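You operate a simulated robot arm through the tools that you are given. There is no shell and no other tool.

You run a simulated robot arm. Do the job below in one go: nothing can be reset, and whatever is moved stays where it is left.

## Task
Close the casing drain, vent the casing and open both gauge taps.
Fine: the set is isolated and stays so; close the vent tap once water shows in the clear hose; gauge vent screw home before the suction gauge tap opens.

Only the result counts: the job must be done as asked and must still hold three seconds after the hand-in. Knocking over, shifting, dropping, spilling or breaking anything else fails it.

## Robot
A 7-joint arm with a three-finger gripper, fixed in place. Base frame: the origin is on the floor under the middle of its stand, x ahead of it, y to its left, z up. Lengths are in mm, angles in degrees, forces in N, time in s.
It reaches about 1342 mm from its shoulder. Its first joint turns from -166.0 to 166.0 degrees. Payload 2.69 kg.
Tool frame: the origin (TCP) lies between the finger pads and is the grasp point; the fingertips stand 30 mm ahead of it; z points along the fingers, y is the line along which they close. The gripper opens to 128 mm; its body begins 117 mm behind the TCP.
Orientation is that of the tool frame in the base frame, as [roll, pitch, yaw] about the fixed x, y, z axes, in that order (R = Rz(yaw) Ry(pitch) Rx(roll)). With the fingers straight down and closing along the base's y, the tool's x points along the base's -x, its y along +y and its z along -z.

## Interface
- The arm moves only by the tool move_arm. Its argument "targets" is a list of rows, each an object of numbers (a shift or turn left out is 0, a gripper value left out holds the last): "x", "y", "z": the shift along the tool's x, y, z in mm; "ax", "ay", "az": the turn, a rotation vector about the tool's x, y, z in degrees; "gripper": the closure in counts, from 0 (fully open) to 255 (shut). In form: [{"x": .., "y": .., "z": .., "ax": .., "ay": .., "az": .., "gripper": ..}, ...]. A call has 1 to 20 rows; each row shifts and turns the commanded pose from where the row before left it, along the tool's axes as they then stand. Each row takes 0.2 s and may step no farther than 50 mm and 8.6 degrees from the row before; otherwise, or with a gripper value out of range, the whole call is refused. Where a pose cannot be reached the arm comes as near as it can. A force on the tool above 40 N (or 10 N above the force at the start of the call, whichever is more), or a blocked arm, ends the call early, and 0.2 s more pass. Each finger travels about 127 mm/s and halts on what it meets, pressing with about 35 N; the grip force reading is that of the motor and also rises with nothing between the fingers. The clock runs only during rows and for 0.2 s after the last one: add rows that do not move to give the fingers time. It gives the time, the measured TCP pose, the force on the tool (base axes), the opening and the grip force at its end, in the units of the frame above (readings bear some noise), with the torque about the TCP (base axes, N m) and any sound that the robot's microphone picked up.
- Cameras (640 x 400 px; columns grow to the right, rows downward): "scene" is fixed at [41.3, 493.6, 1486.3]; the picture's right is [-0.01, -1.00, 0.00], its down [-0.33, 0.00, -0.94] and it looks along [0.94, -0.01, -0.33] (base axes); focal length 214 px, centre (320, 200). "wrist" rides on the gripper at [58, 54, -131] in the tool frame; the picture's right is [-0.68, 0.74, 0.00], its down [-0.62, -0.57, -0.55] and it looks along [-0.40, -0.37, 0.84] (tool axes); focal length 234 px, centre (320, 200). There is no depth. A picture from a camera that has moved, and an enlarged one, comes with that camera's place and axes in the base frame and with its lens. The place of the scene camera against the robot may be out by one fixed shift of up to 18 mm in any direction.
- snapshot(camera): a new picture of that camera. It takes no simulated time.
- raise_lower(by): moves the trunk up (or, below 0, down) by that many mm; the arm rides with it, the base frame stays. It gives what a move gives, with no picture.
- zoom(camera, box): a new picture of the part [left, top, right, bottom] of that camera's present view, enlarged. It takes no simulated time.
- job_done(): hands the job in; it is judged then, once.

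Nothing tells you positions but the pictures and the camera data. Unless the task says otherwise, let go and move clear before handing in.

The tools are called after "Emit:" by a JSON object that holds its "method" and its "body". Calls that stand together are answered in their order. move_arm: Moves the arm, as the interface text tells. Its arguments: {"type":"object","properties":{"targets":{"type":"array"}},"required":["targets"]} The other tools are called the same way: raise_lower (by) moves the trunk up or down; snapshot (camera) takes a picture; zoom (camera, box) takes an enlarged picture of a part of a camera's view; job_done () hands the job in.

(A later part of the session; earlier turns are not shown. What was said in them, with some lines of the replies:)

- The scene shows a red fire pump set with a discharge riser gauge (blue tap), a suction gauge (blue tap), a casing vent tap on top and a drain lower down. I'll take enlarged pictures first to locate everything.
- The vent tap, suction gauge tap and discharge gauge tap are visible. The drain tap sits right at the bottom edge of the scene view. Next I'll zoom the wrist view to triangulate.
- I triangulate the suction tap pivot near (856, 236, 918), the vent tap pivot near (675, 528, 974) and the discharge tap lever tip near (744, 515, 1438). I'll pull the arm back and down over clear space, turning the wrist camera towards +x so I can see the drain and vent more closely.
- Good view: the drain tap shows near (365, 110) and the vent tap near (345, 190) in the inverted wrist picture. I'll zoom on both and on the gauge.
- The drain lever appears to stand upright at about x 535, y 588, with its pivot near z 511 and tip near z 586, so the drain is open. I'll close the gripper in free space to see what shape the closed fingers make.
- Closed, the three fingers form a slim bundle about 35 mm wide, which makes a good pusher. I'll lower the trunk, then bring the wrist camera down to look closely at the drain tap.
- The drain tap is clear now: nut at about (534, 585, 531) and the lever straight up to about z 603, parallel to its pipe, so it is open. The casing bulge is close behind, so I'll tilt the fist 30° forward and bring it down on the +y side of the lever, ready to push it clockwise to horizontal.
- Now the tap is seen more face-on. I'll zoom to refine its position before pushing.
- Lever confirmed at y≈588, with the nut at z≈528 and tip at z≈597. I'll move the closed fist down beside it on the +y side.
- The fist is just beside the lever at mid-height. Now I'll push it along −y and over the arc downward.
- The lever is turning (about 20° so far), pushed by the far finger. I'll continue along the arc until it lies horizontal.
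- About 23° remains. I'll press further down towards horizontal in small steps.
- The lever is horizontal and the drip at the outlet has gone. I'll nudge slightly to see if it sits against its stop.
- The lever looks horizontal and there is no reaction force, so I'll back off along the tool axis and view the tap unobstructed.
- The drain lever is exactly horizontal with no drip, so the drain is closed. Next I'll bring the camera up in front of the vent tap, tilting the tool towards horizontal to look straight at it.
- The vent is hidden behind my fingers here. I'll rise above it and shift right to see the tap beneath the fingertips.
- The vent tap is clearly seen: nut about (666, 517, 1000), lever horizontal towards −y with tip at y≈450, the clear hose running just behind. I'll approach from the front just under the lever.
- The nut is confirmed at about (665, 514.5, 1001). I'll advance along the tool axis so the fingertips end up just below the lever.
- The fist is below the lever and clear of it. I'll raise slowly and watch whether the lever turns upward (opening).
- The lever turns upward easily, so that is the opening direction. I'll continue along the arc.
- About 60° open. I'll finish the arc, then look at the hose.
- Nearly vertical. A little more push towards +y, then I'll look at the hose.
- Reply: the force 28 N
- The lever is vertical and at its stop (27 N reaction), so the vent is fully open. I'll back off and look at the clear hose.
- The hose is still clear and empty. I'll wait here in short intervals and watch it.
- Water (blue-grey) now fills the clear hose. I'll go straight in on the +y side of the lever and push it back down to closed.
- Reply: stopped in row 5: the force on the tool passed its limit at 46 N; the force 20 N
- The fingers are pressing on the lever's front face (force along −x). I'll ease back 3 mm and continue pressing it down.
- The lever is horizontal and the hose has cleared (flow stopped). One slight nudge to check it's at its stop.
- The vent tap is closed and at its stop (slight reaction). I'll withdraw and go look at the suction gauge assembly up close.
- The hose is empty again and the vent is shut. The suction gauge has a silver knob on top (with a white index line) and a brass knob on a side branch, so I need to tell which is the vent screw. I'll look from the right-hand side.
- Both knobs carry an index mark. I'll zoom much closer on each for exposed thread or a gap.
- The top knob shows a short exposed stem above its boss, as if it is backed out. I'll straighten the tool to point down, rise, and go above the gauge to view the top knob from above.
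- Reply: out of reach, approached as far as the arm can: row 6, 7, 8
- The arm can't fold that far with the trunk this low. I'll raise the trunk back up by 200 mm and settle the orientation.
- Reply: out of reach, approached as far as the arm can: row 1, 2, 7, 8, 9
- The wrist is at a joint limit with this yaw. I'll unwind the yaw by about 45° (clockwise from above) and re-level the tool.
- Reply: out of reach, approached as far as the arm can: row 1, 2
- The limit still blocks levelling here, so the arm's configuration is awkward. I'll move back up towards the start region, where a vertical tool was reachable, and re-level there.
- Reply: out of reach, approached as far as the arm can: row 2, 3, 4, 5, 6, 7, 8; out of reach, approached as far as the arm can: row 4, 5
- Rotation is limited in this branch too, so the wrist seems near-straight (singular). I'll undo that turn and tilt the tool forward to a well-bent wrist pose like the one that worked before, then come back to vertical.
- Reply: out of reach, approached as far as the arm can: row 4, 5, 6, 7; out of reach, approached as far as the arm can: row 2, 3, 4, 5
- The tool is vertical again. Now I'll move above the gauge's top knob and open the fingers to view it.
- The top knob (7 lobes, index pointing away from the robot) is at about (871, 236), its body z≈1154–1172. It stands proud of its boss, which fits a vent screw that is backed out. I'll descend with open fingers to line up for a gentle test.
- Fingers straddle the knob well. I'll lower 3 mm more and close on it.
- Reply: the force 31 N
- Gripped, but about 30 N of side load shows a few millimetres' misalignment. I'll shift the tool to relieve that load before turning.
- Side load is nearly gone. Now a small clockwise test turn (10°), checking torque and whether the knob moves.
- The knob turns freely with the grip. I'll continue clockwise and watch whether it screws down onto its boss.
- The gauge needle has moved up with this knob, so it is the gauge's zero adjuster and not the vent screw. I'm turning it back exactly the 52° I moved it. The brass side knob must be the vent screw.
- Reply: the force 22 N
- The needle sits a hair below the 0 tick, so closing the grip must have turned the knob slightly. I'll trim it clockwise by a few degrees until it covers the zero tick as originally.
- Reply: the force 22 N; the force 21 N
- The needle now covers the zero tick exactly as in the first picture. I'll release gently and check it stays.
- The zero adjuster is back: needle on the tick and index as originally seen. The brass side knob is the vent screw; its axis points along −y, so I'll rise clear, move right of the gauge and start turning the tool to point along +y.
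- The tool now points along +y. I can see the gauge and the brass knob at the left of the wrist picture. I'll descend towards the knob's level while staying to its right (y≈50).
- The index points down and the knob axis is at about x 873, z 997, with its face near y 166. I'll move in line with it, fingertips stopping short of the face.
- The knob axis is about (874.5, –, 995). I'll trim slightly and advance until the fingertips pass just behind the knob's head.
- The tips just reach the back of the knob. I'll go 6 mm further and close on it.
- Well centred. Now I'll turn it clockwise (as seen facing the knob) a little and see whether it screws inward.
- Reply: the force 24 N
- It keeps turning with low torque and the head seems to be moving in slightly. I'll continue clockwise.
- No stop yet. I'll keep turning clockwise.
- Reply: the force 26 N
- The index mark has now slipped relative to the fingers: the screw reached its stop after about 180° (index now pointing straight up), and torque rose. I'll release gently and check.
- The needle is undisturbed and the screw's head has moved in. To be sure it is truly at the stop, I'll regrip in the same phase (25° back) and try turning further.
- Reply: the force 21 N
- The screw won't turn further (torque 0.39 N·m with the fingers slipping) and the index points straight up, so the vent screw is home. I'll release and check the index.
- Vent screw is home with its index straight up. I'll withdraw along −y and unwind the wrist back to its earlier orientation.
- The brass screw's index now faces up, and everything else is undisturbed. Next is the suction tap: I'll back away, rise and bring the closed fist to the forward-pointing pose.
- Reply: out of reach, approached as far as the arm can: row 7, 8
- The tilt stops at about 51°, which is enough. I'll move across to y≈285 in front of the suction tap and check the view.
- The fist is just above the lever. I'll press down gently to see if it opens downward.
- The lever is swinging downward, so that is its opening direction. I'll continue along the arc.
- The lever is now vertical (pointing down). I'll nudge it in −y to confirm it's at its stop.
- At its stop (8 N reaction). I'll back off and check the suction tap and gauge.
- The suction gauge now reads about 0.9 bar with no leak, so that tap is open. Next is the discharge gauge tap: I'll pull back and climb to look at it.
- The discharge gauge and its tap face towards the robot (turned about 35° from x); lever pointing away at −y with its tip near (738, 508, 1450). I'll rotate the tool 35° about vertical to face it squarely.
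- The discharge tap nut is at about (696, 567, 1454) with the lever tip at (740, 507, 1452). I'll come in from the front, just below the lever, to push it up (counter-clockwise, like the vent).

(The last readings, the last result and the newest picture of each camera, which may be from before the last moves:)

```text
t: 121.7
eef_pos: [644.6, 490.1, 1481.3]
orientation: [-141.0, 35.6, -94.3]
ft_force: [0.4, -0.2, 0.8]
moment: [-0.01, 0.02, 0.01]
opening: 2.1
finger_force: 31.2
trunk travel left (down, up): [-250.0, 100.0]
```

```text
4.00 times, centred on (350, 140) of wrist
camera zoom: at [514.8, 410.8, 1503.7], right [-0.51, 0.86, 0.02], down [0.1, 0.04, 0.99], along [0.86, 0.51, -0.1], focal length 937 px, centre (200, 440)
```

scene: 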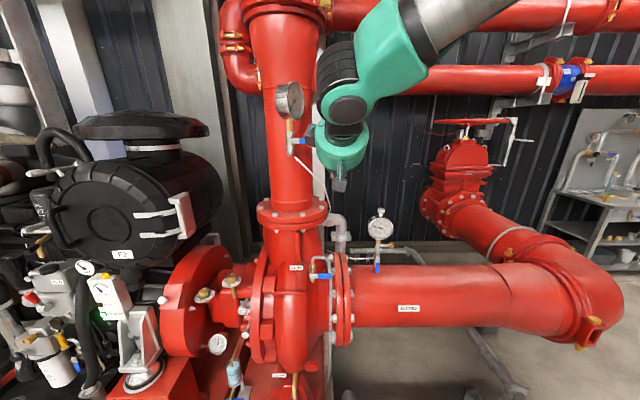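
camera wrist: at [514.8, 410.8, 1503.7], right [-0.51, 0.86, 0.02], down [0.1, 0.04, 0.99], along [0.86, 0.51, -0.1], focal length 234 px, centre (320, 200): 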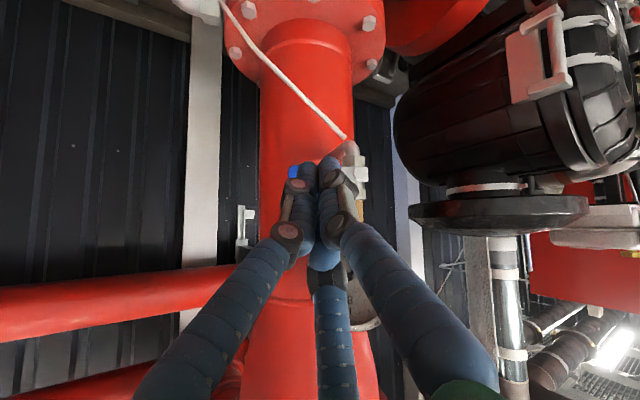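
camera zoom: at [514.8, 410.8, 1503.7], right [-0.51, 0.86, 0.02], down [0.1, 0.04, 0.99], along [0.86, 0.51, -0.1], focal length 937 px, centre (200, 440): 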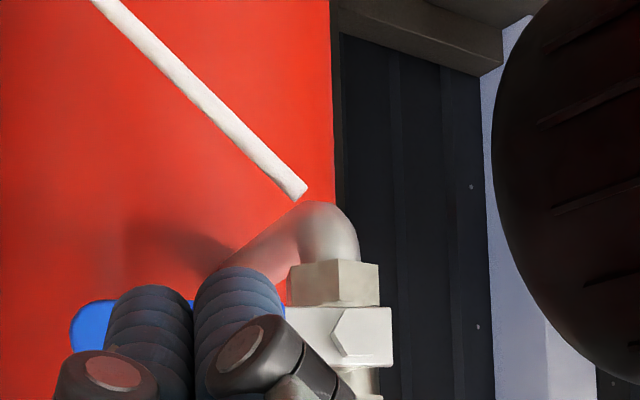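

Emit:
{"method": "move_arm", "body": {"targets": [{"z": 29}, {"z": 29}, {"z": 29}, {}]}}

Emit:
{"method": "snapshot", "body": {"camera": "wrist"}}

Emit:
{"method": "zoom", "body": {"camera": "scene", "box": [262, 90, 342, 150]}}

```text
t: 122.7
eef_pos: [702.2, 525.5, 1426.8]
orientation: [-140.9, 35.7, -94.4]
ft_force: [0.1, -0.1, 0.8]
moment: [-0.01, -0.01, 0.0]
opening: 2.0
finger_force: 31.3
trunk travel left (down, up): [-250.0, 100.0]
```

```text
taken
camera wrist: at [572.8, 446.0, 1447.9], right [-0.51, 0.86, 0.02], down [0.1, 0.04, 0.99], along [0.86, 0.51, -0.1], focal length 234 px, centre (320, 200)
```

wrist: 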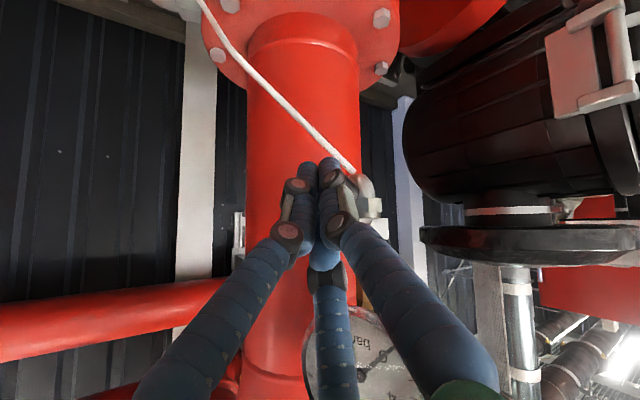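

```text
6.67 times, centred on (302, 120) of scene
camera zoom: at [41.3, 493.6, 1486.3], right [-0.01, -1.0, 0.0], down [-0.33, 0.0, -0.94], along [0.94, -0.01, -0.33], focal length 1430 px, centre (440, 733)
```

zoom: 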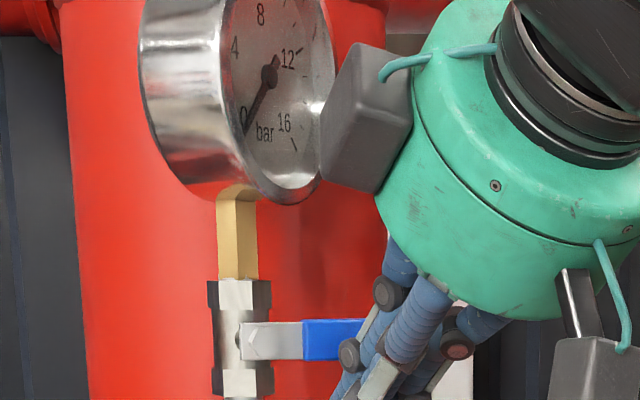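

Positioned below the lever. I'll raise slowly and watch.

Emit:
{"method": "move_arm", "body": {"targets": [{"x": -3.49, "y": -3.08, "z": -3.78}, {"x": -3.49, "y": -3.08, "z": -3.78}, {"x": -3.49, "y": -3.08, "z": -3.78}, {"x": -3.49, "y": -3.08, "z": -3.78}, {"x": -3.49, "y": -3.08, "z": -3.78}]}}

Emit:
{"method": "zoom", "body": {"camera": "wrist", "box": [270, 110, 430, 210]}}

Emit:
{"method": "zoom", "body": {"camera": "scene", "box": [262, 90, 342, 150]}}

```text
t: 123.6
eef_pos: [699.6, 522.4, 1437.3]
orientation: [-141.7, 34.9, -94.8]
ft_force: [-4.0, -2.3, -2.7]
moment: [0.0, 0.01, -0.01]
opening: 2.0
finger_force: 31.3
trunk travel left (down, up): [-250.0, 100.0]
stopped in row 4: the force on the tool passed its limit at 44 N (the readings are from after the stop); the commanded pose is now the measured one
```

```text
4.00 times, centred on (350, 160) of wrist
camera zoom: at [569.8, 444.4, 1462.2], right [-0.51, 0.86, 0.01], down [0.11, 0.05, 0.99], along [0.85, 0.51, -0.12], focal length 937 px, centre (200, 360)
```

zoom: 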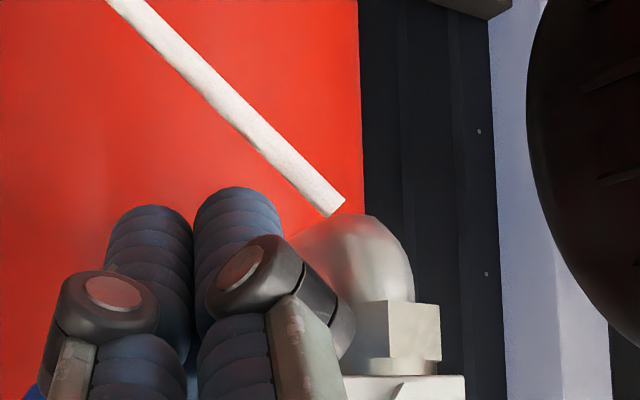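

```text
6.67 times, centred on (302, 120) of scene
camera zoom: at [41.3, 493.6, 1486.3], right [-0.01, -1.0, 0.0], down [-0.33, 0.0, -0.94], along [0.94, -0.01, -0.33], focal length 1430 px, centre (440, 733)
```

zoom: 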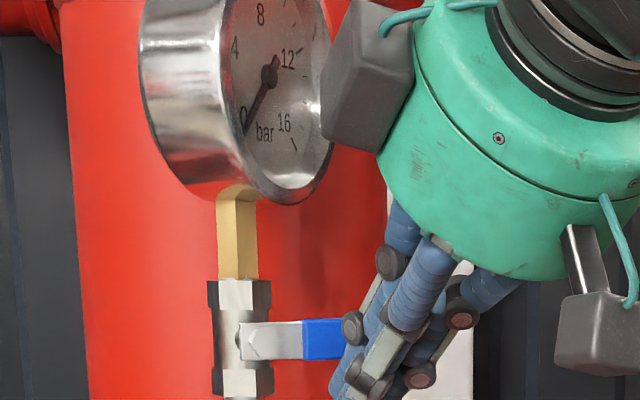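

The lever refuses to go up (44 N, unmoved), so it must open downward. I'll retract, rise above the lever and push it down instead.

Emit:
{"method": "move_arm", "body": {"targets": [{"z": -45}, {"z": -45}, {"x": -18.2, "y": -17.5, "z": -20.8}, {"x": -18.2, "y": -17.5, "z": -20.8}, {}]}}

Emit:
{"method": "snapshot", "body": {"camera": "wrist"}}

Emit:
{"method": "zoom", "body": {"camera": "scene", "box": [262, 90, 342, 150]}}

```text
t: 124.8
eef_pos: [643.1, 483.8, 1564.1]
orientation: [-141.6, 35.1, -94.6]
ft_force: [-0.4, -0.4, 0.1]
moment: [-0.02, -0.06, 0.0]
opening: 2.2
finger_force: 31.6
trunk travel left (down, up): [-250.0, 100.0]
```

```text
taken
camera wrist: at [513.6, 405.4, 1587.8], right [-0.51, 0.86, 0.01], down [0.11, 0.05, 0.99], along [0.85, 0.51, -0.12], focal length 234 px, centre (320, 200)
```

wrist: 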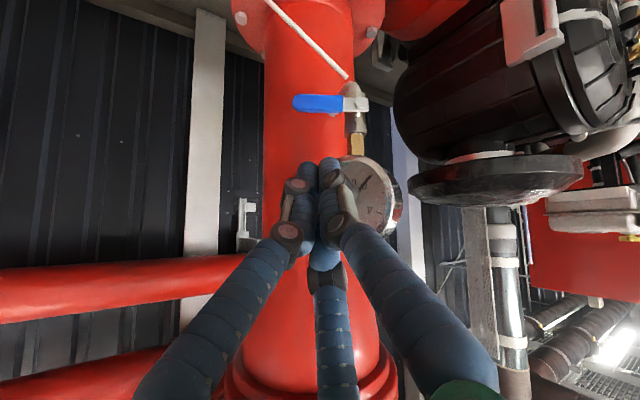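

```text
6.67 times, centred on (302, 120) of scene
camera zoom: at [41.3, 493.6, 1486.3], right [-0.01, -1.0, 0.0], down [-0.33, 0.0, -0.94], along [0.94, -0.01, -0.33], focal length 1430 px, centre (440, 733)
```

zoom: 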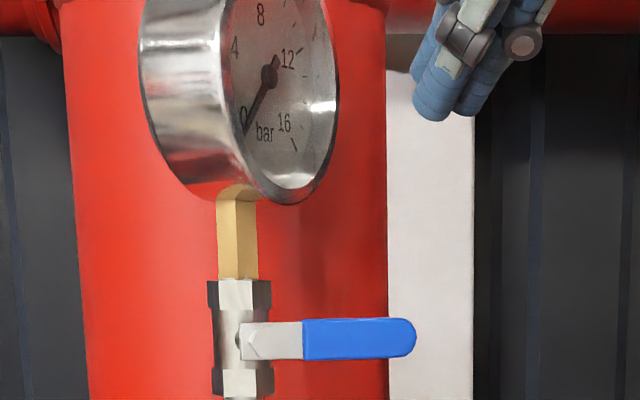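

Emit:
{"method": "move_arm", "body": {"targets": [{"x": 0.4, "y": 1, "z": 29.9}, {"x": 0.4, "y": 1, "z": 29.9}, {"x": 0.4, "y": 1, "z": 29.9}, {}]}}

Emit:
{"method": "zoom", "body": {"camera": "wrist", "box": [250, 90, 410, 190]}}

Emit:
{"method": "zoom", "body": {"camera": "scene", "box": [262, 90, 342, 150]}}

```text
t: 125.8
eef_pos: [701.4, 521.6, 1502.5]
orientation: [-141.7, 35.0, -94.9]
ft_force: [0.5, 0.2, -0.7]
moment: [-0.01, -0.02, 0.0]
opening: 2.2
finger_force: 31.3
trunk travel left (down, up): [-250.0, 100.0]
```

```text
4.00 times, centred on (330, 140) of wrist
camera zoom: at [571.2, 443.5, 1526.7], right [-0.51, 0.86, 0.01], down [0.11, 0.05, 0.99], along [0.85, 0.51, -0.12], focal length 937 px, centre (280, 440)
```

zoom: 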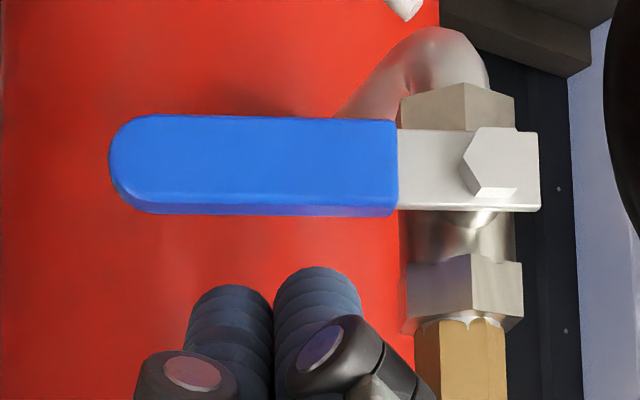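

```text
6.67 times, centred on (302, 120) of scene
camera zoom: at [41.3, 493.6, 1486.3], right [-0.01, -1.0, 0.0], down [-0.33, 0.0, -0.94], along [0.94, -0.01, -0.33], focal length 1430 px, centre (440, 733)
```

zoom: 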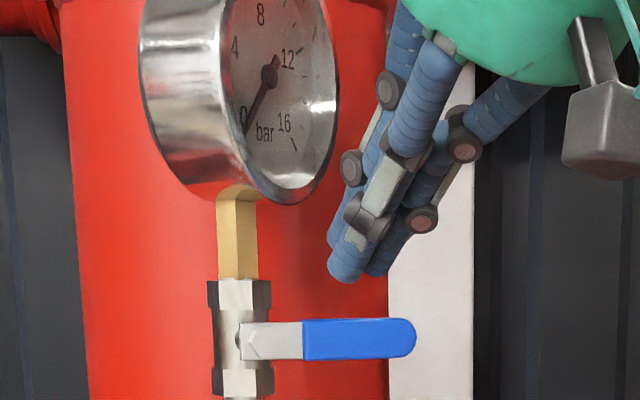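

The fist is above the lever, clear of the gauge. I'll press down gently.

Emit:
{"method": "move_arm", "body": {"targets": [{"x": 2.9, "y": 2.55, "z": 3.2}, {"x": 2.9, "y": 2.55, "z": 3.2}, {"x": 2.9, "y": 2.55, "z": 3.2}, {"x": 2.9, "y": 2.55, "z": 3.2}, {"x": 2.9, "y": 2.55, "z": 3.2}, {"x": 2.9, "y": 2.55, "z": 3.2}]}}

Emit:
{"method": "zoom", "body": {"camera": "wrist", "box": [250, 90, 410, 190]}}

Emit:
{"method": "zoom", "body": {"camera": "scene", "box": [262, 90, 342, 150]}}

```text
t: 127.2
eef_pos: [698.9, 521.4, 1471.9]
orientation: [-141.6, 35.0, -94.7]
ft_force: [-3.8, -2.8, 2.1]
moment: [-0.02, 0.02, -0.08]
opening: 2.1
finger_force: 32.0
trunk travel left (down, up): [-250.0, 100.0]
```

```text
4.00 times, centred on (330, 140) of wrist
camera zoom: at [569.3, 443.2, 1495.9], right [-0.51, 0.86, 0.01], down [0.11, 0.05, 0.99], along [0.85, 0.51, -0.12], focal length 937 px, centre (280, 440)
```

zoom: 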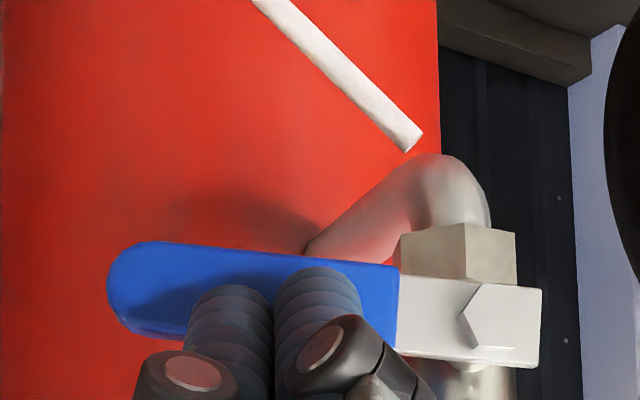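

```text
6.67 times, centred on (302, 120) of scene
camera zoom: at [41.3, 493.6, 1486.3], right [-0.01, -1.0, 0.0], down [-0.33, 0.0, -0.94], along [0.94, -0.01, -0.33], focal length 1430 px, centre (440, 733)
```

zoom: 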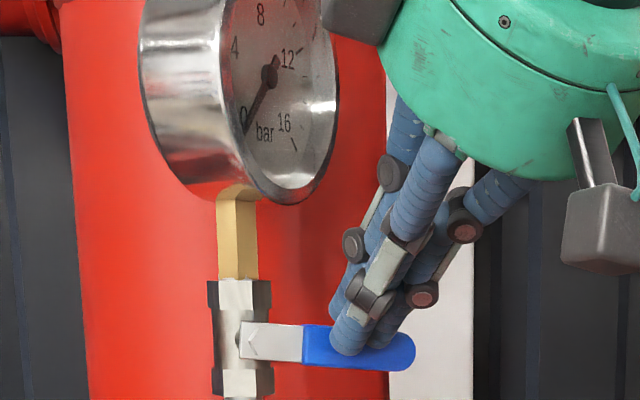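

It moves down, so that is the opening direction. I'll ease off the face slightly and continue along the arc.

Emit:
{"method": "move_arm", "body": {"targets": [{"x": 1.1, "y": 0.7, "z": -1.5}, {"x": 3.7, "y": 2.6, "z": 3.8}, {"x": 3.7, "y": 2.6, "z": 3.8}, {"x": 3.7, "y": 2.6, "z": 3.8}, {"x": 3.7, "y": 2.6, "z": 3.8}]}}

Emit:
{"method": "zoom", "body": {"camera": "wrist", "box": [250, 90, 410, 190]}}

Emit:
{"method": "zoom", "body": {"camera": "scene", "box": [262, 100, 342, 160]}}

```text
t: 128.4
eef_pos: [698.6, 517.9, 1448.7]
orientation: [-141.8, 34.9, -94.9]
ft_force: [0.4, 1.1, -0.4]
moment: [-0.02, 0.02, -0.01]
opening: 2.4
finger_force: 31.0
trunk travel left (down, up): [-250.0, 100.0]
```

```text
4.00 times, centred on (330, 140) of wrist
camera zoom: at [569.2, 439.5, 1472.0], right [-0.51, 0.86, 0.01], down [0.11, 0.05, 0.99], along [0.85, 0.51, -0.12], focal length 937 px, centre (280, 440)
```

zoom: 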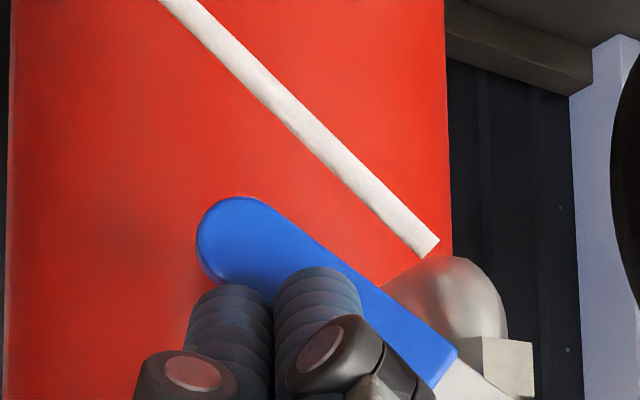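

```text
6.67 times, centred on (302, 130) of scene
camera zoom: at [41.3, 493.6, 1486.3], right [-0.01, -1.0, 0.0], down [-0.33, 0.0, -0.94], along [0.94, -0.01, -0.33], focal length 1430 px, centre (440, 667)
```

zoom: 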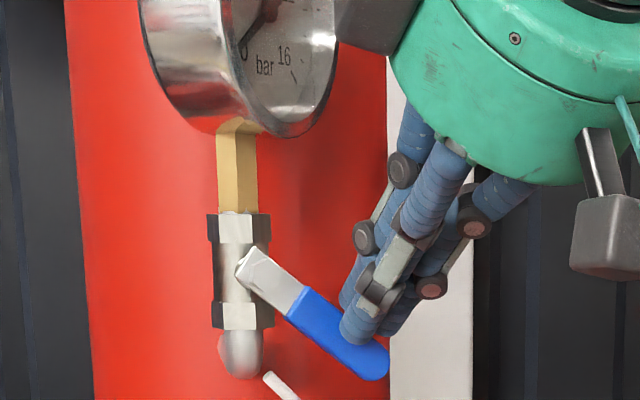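

Emit:
{"method": "move_arm", "body": {"targets": [{"x": 0.96, "y": 4.96, "z": 3.0}, {"x": 0.96, "y": 4.96, "z": 3.0}, {"x": 0.96, "y": 4.96, "z": 3.0}, {"x": -1.1, "y": 5.7, "z": 1.9}, {"x": -1.1, "y": 5.7, "z": 1.9}]}}

Emit:
{"method": "zoom", "body": {"camera": "wrist", "box": [250, 90, 410, 190]}}

Emit:
{"method": "zoom", "body": {"camera": "scene", "box": [262, 90, 342, 170]}}

```text
t: 129.6
eef_pos: [686.0, 534.0, 1426.3]
orientation: [-141.8, 35.0, -94.8]
ft_force: [-0.1, -0.6, -0.4]
moment: [0.01, 0.0, 0.01]
opening: 2.2
finger_force: 31.7
trunk travel left (down, up): [-250.0, 100.0]
```

```text
4.00 times, centred on (330, 140) of wrist
camera zoom: at [557.2, 455.6, 1449.5], right [-0.51, 0.86, 0.01], down [0.11, 0.05, 0.99], along [0.85, 0.51, -0.12], focal length 937 px, centre (280, 440)
```

zoom: 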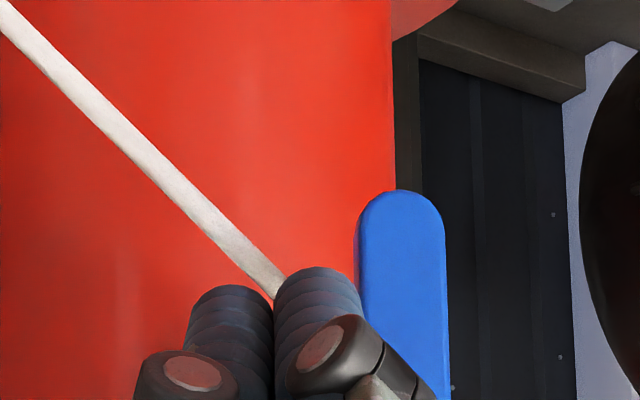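

```text
5.00 times, centred on (302, 130) of scene
camera zoom: at [41.3, 493.6, 1486.3], right [-0.01, -1.0, 0.0], down [-0.33, 0.0, -0.94], along [0.94, -0.01, -0.33], focal length 1072 px, centre (410, 550)
```

zoom: 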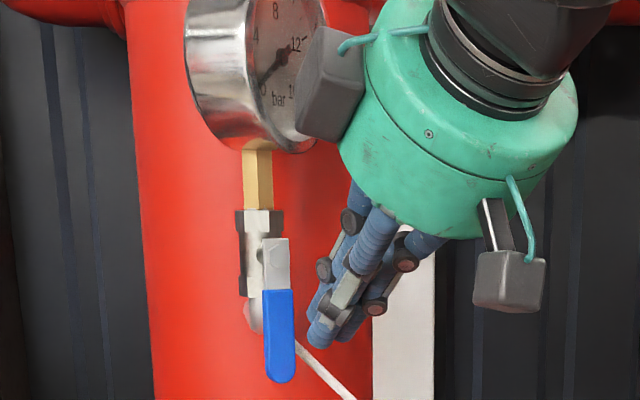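

The lever points straight down now. A small nudge to confirm it's at the stop.

Emit:
{"method": "move_arm", "body": {"targets": [{"x": -2.5, "y": 3.1, "z": -0.3}, {"x": -2.5, "y": 3.1, "z": -0.3}]}}

Emit:
{"method": "zoom", "body": {"camera": "wrist", "box": [250, 90, 410, 190]}}

```text
t: 130.2
eef_pos: [681.4, 540.7, 1426.9]
orientation: [-141.7, 35.0, -94.8]
ft_force: [-0.3, 0.3, -0.2]
moment: [0.03, -0.03, 0.01]
opening: 2.1
finger_force: 31.7
trunk travel left (down, up): [-250.0, 100.0]
```

```text
4.00 times, centred on (330, 140) of wrist
camera zoom: at [552.5, 461.7, 1450.0], right [-0.51, 0.86, 0.01], down [0.11, 0.05, 0.99], along [0.85, 0.51, -0.12], focal length 937 px, centre (280, 440)
```

zoom: 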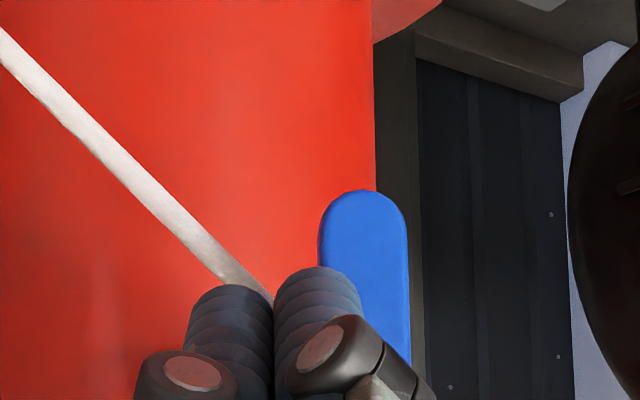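

Emit:
{"method": "move_arm", "body": {"targets": [{"x": -2.5, "y": 3.1, "z": -0.3}, {"x": -1.8, "y": 2.3, "z": -0.2}]}}

Emit:
{"method": "zoom", "body": {"camera": "wrist", "box": [250, 90, 410, 190]}}

```text
t: 130.8
eef_pos: [681.5, 542.1, 1426.2]
orientation: [-141.7, 35.0, -95.1]
ft_force: [16.1, -33.9, -1.9]
moment: [-0.14, -0.24, -1.09]
opening: 2.3
finger_force: 31.9
trunk travel left (down, up): [-250.0, 100.0]
```

```text
4.00 times, centred on (330, 140) of wrist
camera zoom: at [551.1, 463.3, 1450.1], right [-0.5, 0.86, 0.01], down [0.11, 0.05, 0.99], along [0.86, 0.5, -0.12], focal length 937 px, centre (280, 440)
```

zoom: 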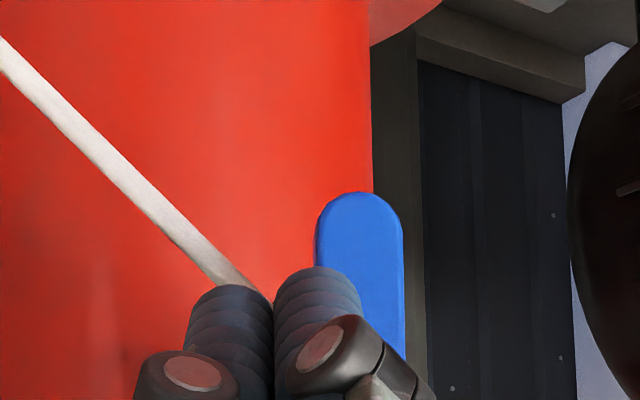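

The lever is firmly at its open stop (37 N). I'll back off and withdraw clear, then check all gauges and levers.

Emit:
{"method": "move_arm", "body": {"targets": [{"x": 5, "y": -6.2, "z": 0.5}, {"x": 3, "y": -3.7, "z": -10}, {"z": -45}, {"z": -45}, {"z": -45}, {"x": 20, "y": -20, "z": -30}, {}]}}

Emit:
{"method": "snapshot", "body": {"camera": "scene"}}

Emit:
{"method": "snapshot", "body": {"camera": "wrist"}}

Emit:
{"method": "zoom", "body": {"camera": "scene", "box": [250, 70, 362, 170]}}

```text
t: 132.4
eef_pos: [584.1, 442.1, 1536.8]
orientation: [-141.8, 35.0, -94.8]
ft_force: [0.7, -0.7, 0.1]
moment: [0.05, 0.0, 0.06]
opening: 1.9
finger_force: 31.1
trunk travel left (down, up): [-250.0, 100.0]
```

```text
taken
```

scene: 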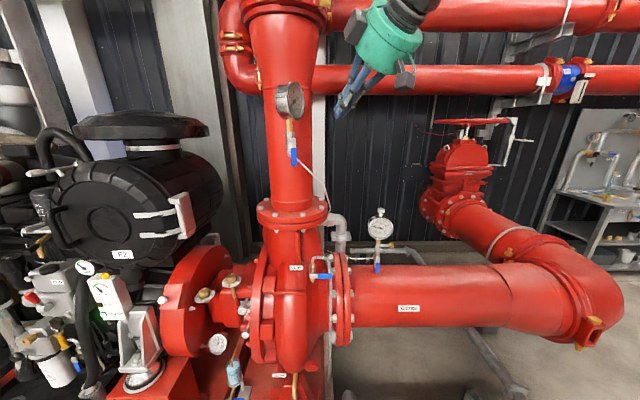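

```text
taken
camera wrist: at [454.4, 362.7, 1560.5], right [-0.51, 0.86, 0.01], down [0.11, 0.05, 0.99], along [0.85, 0.51, -0.12], focal length 234 px, centre (320, 200)
```

wrist: 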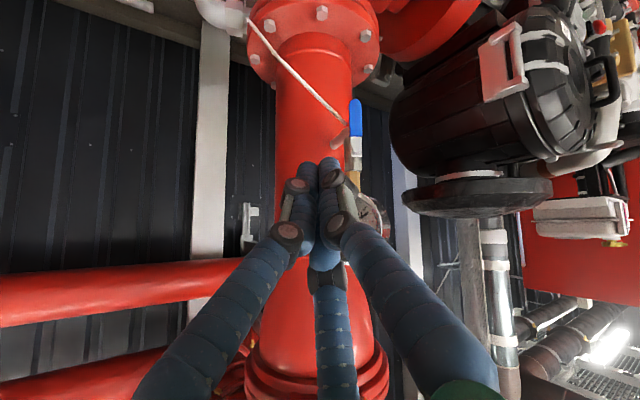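

```text
4.00 times, centred on (306, 120) of scene
camera zoom: at [41.3, 493.6, 1486.3], right [-0.01, -1.0, 0.0], down [-0.33, 0.0, -0.94], along [0.94, -0.01, -0.33], focal length 858 px, centre (376, 520)
```

zoom: 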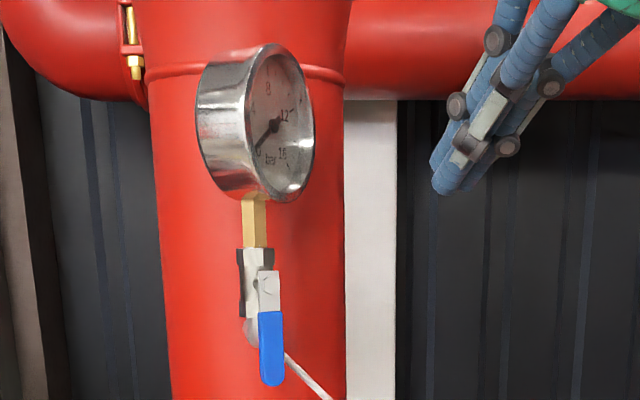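

Both gauge taps are open. Now I'll check each item closely from the scene camera: drain, vent, suction assembly and gland knobs.

Emit:
{"method": "zoom", "body": {"camera": "scene", "box": [290, 200, 450, 300]}}

Emit:
{"method": "zoom", "body": {"camera": "scene", "box": [240, 240, 360, 315]}}

Emit:
{"method": "zoom", "body": {"camera": "scene", "box": [180, 300, 340, 400]}}

Emit:
{"method": "zoom", "body": {"camera": "scene", "box": [360, 210, 420, 270]}}

Emit:
{"method": "zoom", "body": {"camera": "scene", "box": [276, 76, 316, 116]}}

```text
4.00 times, centred on (370, 250) of scene
camera zoom: at [41.3, 493.6, 1486.3], right [-0.01, -1.0, 0.0], down [-0.33, 0.0, -0.94], along [0.94, -0.01, -0.33], focal length 858 px, centre (120, 0)
```

zoom: 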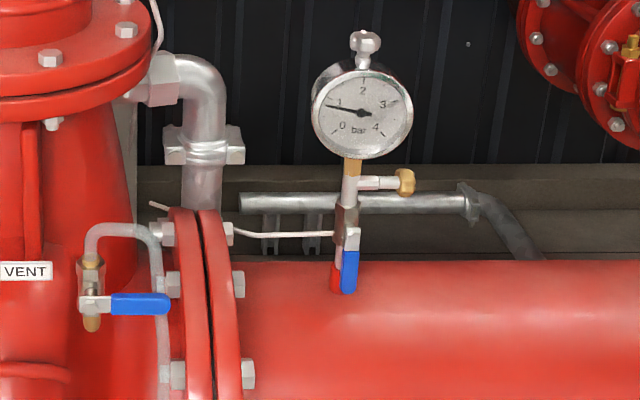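

```text
5.33 times, centred on (300, 278) of scene
camera zoom: at [41.3, 493.6, 1486.3], right [-0.01, -1.0, 0.0], down [-0.33, 0.0, -0.94], along [0.94, -0.01, -0.33], focal length 1144 px, centre (427, -213)
```

zoom: 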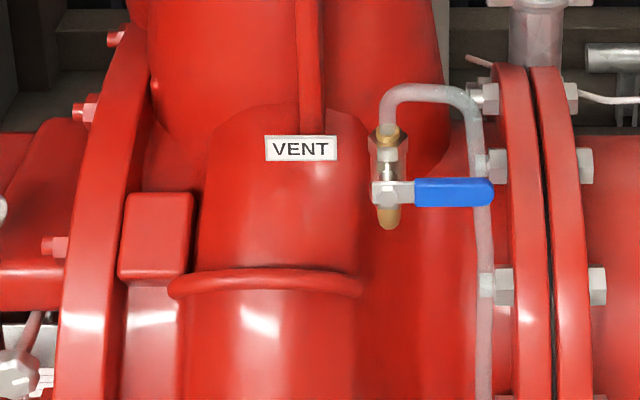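

```text
4.00 times, centred on (260, 350) of scene
camera zoom: at [41.3, 493.6, 1486.3], right [-0.01, -1.0, 0.0], down [-0.33, 0.0, -0.94], along [0.94, -0.01, -0.33], focal length 858 px, centre (560, -400)
```

zoom: 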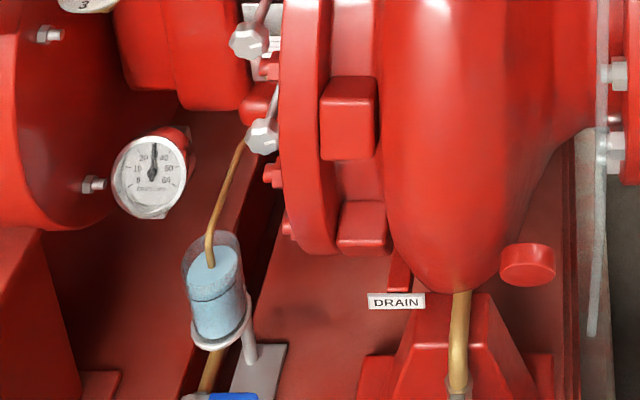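

```text
6.67 times, centred on (390, 240) of scene
camera zoom: at [41.3, 493.6, 1486.3], right [-0.01, -1.0, 0.0], down [-0.33, 0.0, -0.94], along [0.94, -0.01, -0.33], focal length 1430 px, centre (-147, -67)
```

zoom: 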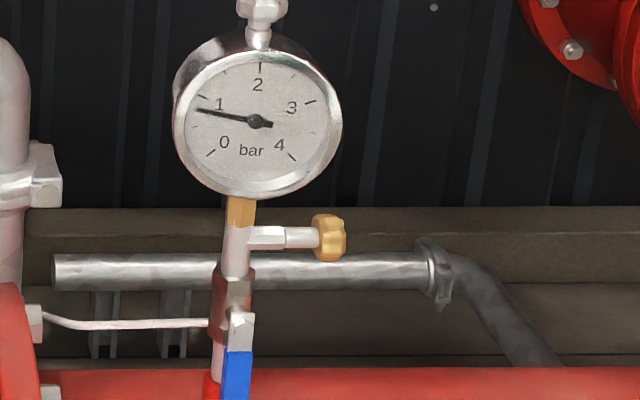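

```text
10.00 times, centred on (296, 96) of scene
camera zoom: at [41.3, 493.6, 1486.3], right [-0.01, -1.0, 0.0], down [-0.33, 0.0, -0.94], along [0.94, -0.01, -0.33], focal length 2145 px, centre (560, 1240)
```

zoom: 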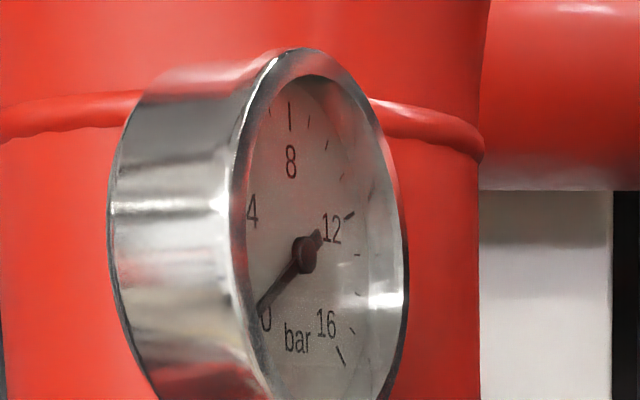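

All set as intended: drain horizontal/closed, vent closed with hose empty, suction gauge at about 0.9 bar. The small dial near the coupling now reads mid-scale; I'll look at it and the drain area more closely.

Emit:
{"method": "zoom", "body": {"camera": "scene", "box": [200, 325, 240, 360]}}

Emit:
{"method": "zoom", "body": {"camera": "scene", "box": [190, 280, 286, 340]}}

Emit:
{"method": "zoom", "body": {"camera": "scene", "box": [220, 340, 316, 400]}}

```text
11.43 times, centred on (220, 342) of scene
camera zoom: at [41.3, 493.6, 1486.3], right [-0.01, -1.0, 0.0], down [-0.33, 0.0, -0.94], along [0.94, -0.01, -0.33], focal length 2451 px, centre (1463, -1429)
```

zoom: 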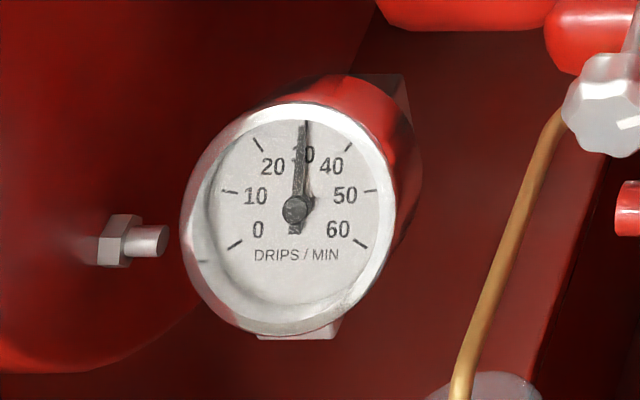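

```text
6.67 times, centred on (238, 310) of scene
camera zoom: at [41.3, 493.6, 1486.3], right [-0.01, -1.0, 0.0], down [-0.33, 0.0, -0.94], along [0.94, -0.01, -0.33], focal length 1430 px, centre (867, -533)
```

zoom: 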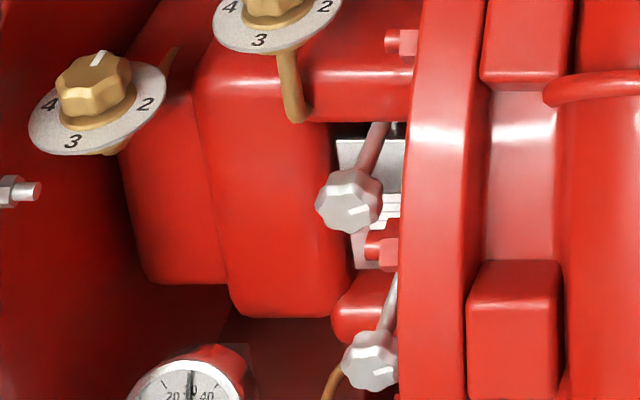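

```text
6.67 times, centred on (268, 370) of scene
camera zoom: at [41.3, 493.6, 1486.3], right [-0.01, -1.0, 0.0], down [-0.33, 0.0, -0.94], along [0.94, -0.01, -0.33], focal length 1430 px, centre (667, -933)
```

zoom: 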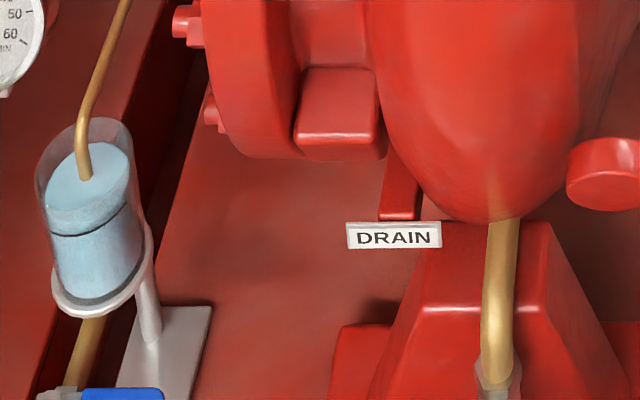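

The drip gauge reading is simply the gland wetted now that the casing is full; nothing there was touched. I'll compare the zero-adjuster knob with its first picture at the same zoom.

Emit:
{"method": "zoom", "body": {"camera": "scene", "box": [372, 204, 388, 220]}}

Emit:
{"method": "zoom", "body": {"camera": "scene", "box": [374, 204, 386, 212]}}

```text
16.00 times, centred on (380, 212) of scene
camera zoom: at [41.3, 493.6, 1486.3], right [-0.01, -1.0, 0.0], down [-0.33, 0.0, -0.94], along [0.94, -0.01, -0.33], focal length 3432 px, centre (-640, 8)
```

zoom: 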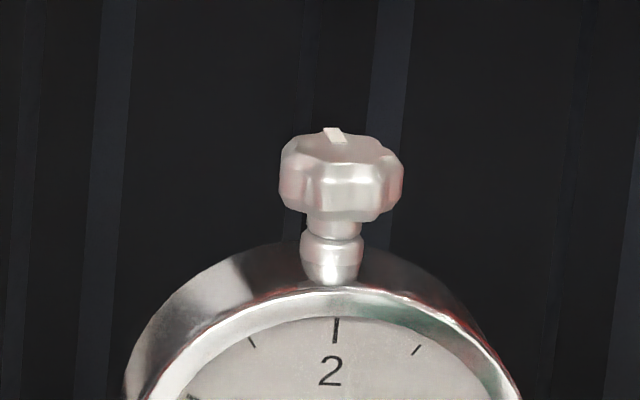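

```text
16.00 times, centred on (380, 208) of scene
camera zoom: at [41.3, 493.6, 1486.3], right [-0.01, -1.0, 0.0], down [-0.33, 0.0, -0.94], along [0.94, -0.01, -0.33], focal length 3432 px, centre (-640, 72)
```

zoom: 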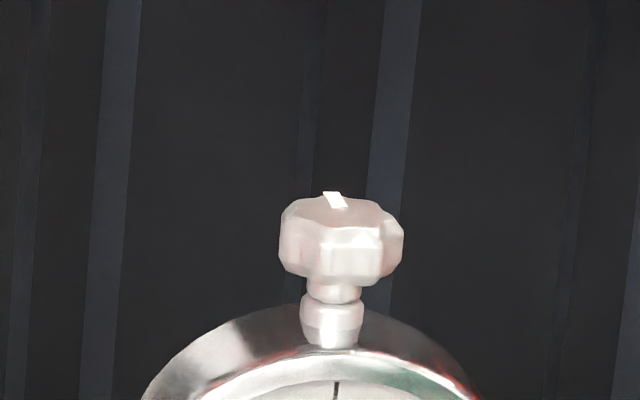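

The zero-adjuster index and needle match their first pictures, and the vent screw is home with no leak. I'll move the arm a little further clear and hand in.

Emit:
{"method": "move_arm", "body": {"targets": [{"z": -40}, {"z": -40}, {}, {}, {}]}}

Emit:
{"method": "snapshot", "body": {"camera": "scene"}}

```text
t: 133.6
eef_pos: [532.9, 408.5, 1589.6]
orientation: [-141.7, 35.0, -94.8]
ft_force: [-0.3, 0.2, -0.4]
moment: [0.04, 0.01, 0.01]
opening: 2.1
finger_force: 31.3
trunk travel left (down, up): [-250.0, 100.0]
```

```text
taken
```

scene: 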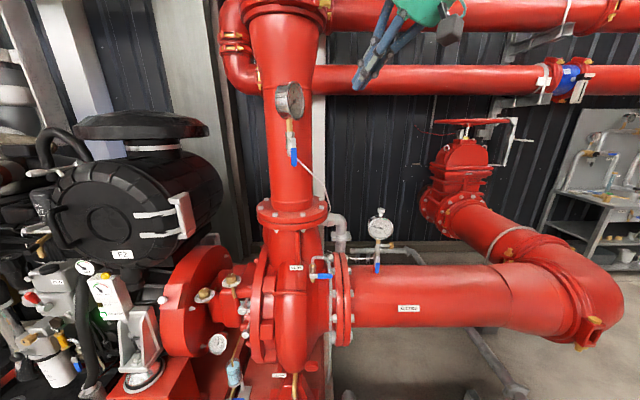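

The arm is clear. The drain is closed, the vent is shut after water showed in the hose, the gauge vent screw is home, and both gauge taps are open. The isolating valves were never touched, so I'm handing in.

Emit:
{"method": "job_done", "body": {}}

```text
The job is handed in.
```

The job is done and handed in; I don't have the verdict yet.

- **Casing drain:** closed. The lever is horizontal and the drip at the outlet stopped. I last looked at that lever directly early on. The casing filled up to the vent afterwards, which supports it being shut.
- **Casing vent:** opened until water showed in the clear hose, then closed. The hose has since emptied.
- **Gauge vent screw:** the brass knob on the side branch of the suction gauge. I turned it clockwise to a hard stop before touching the suction tap.
- **Suction gauge tap:** open at its stop. The gauge reads about 0.9 bar with no leak showing at the vent screw.
- **Discharge gauge tap:** open at its stop. The gauge still reads about 0.
- **Isolation:** I touched none of the isolating valves.

**Zero adjuster disturbed:** I first took the silver knob on top of the suction gauge for the vent screw and turned it about 50°. The needle moved, so it is the zero adjuster. I turned it back until the needle sat on the 0 mark again. Its index mark is within about 2–4° of where it started.

**Drip meter:** the gland drip meter now reads about 30 drips a minute, up from near zero. I put that down to the casing being full of water; I did not touch the gland knobs.
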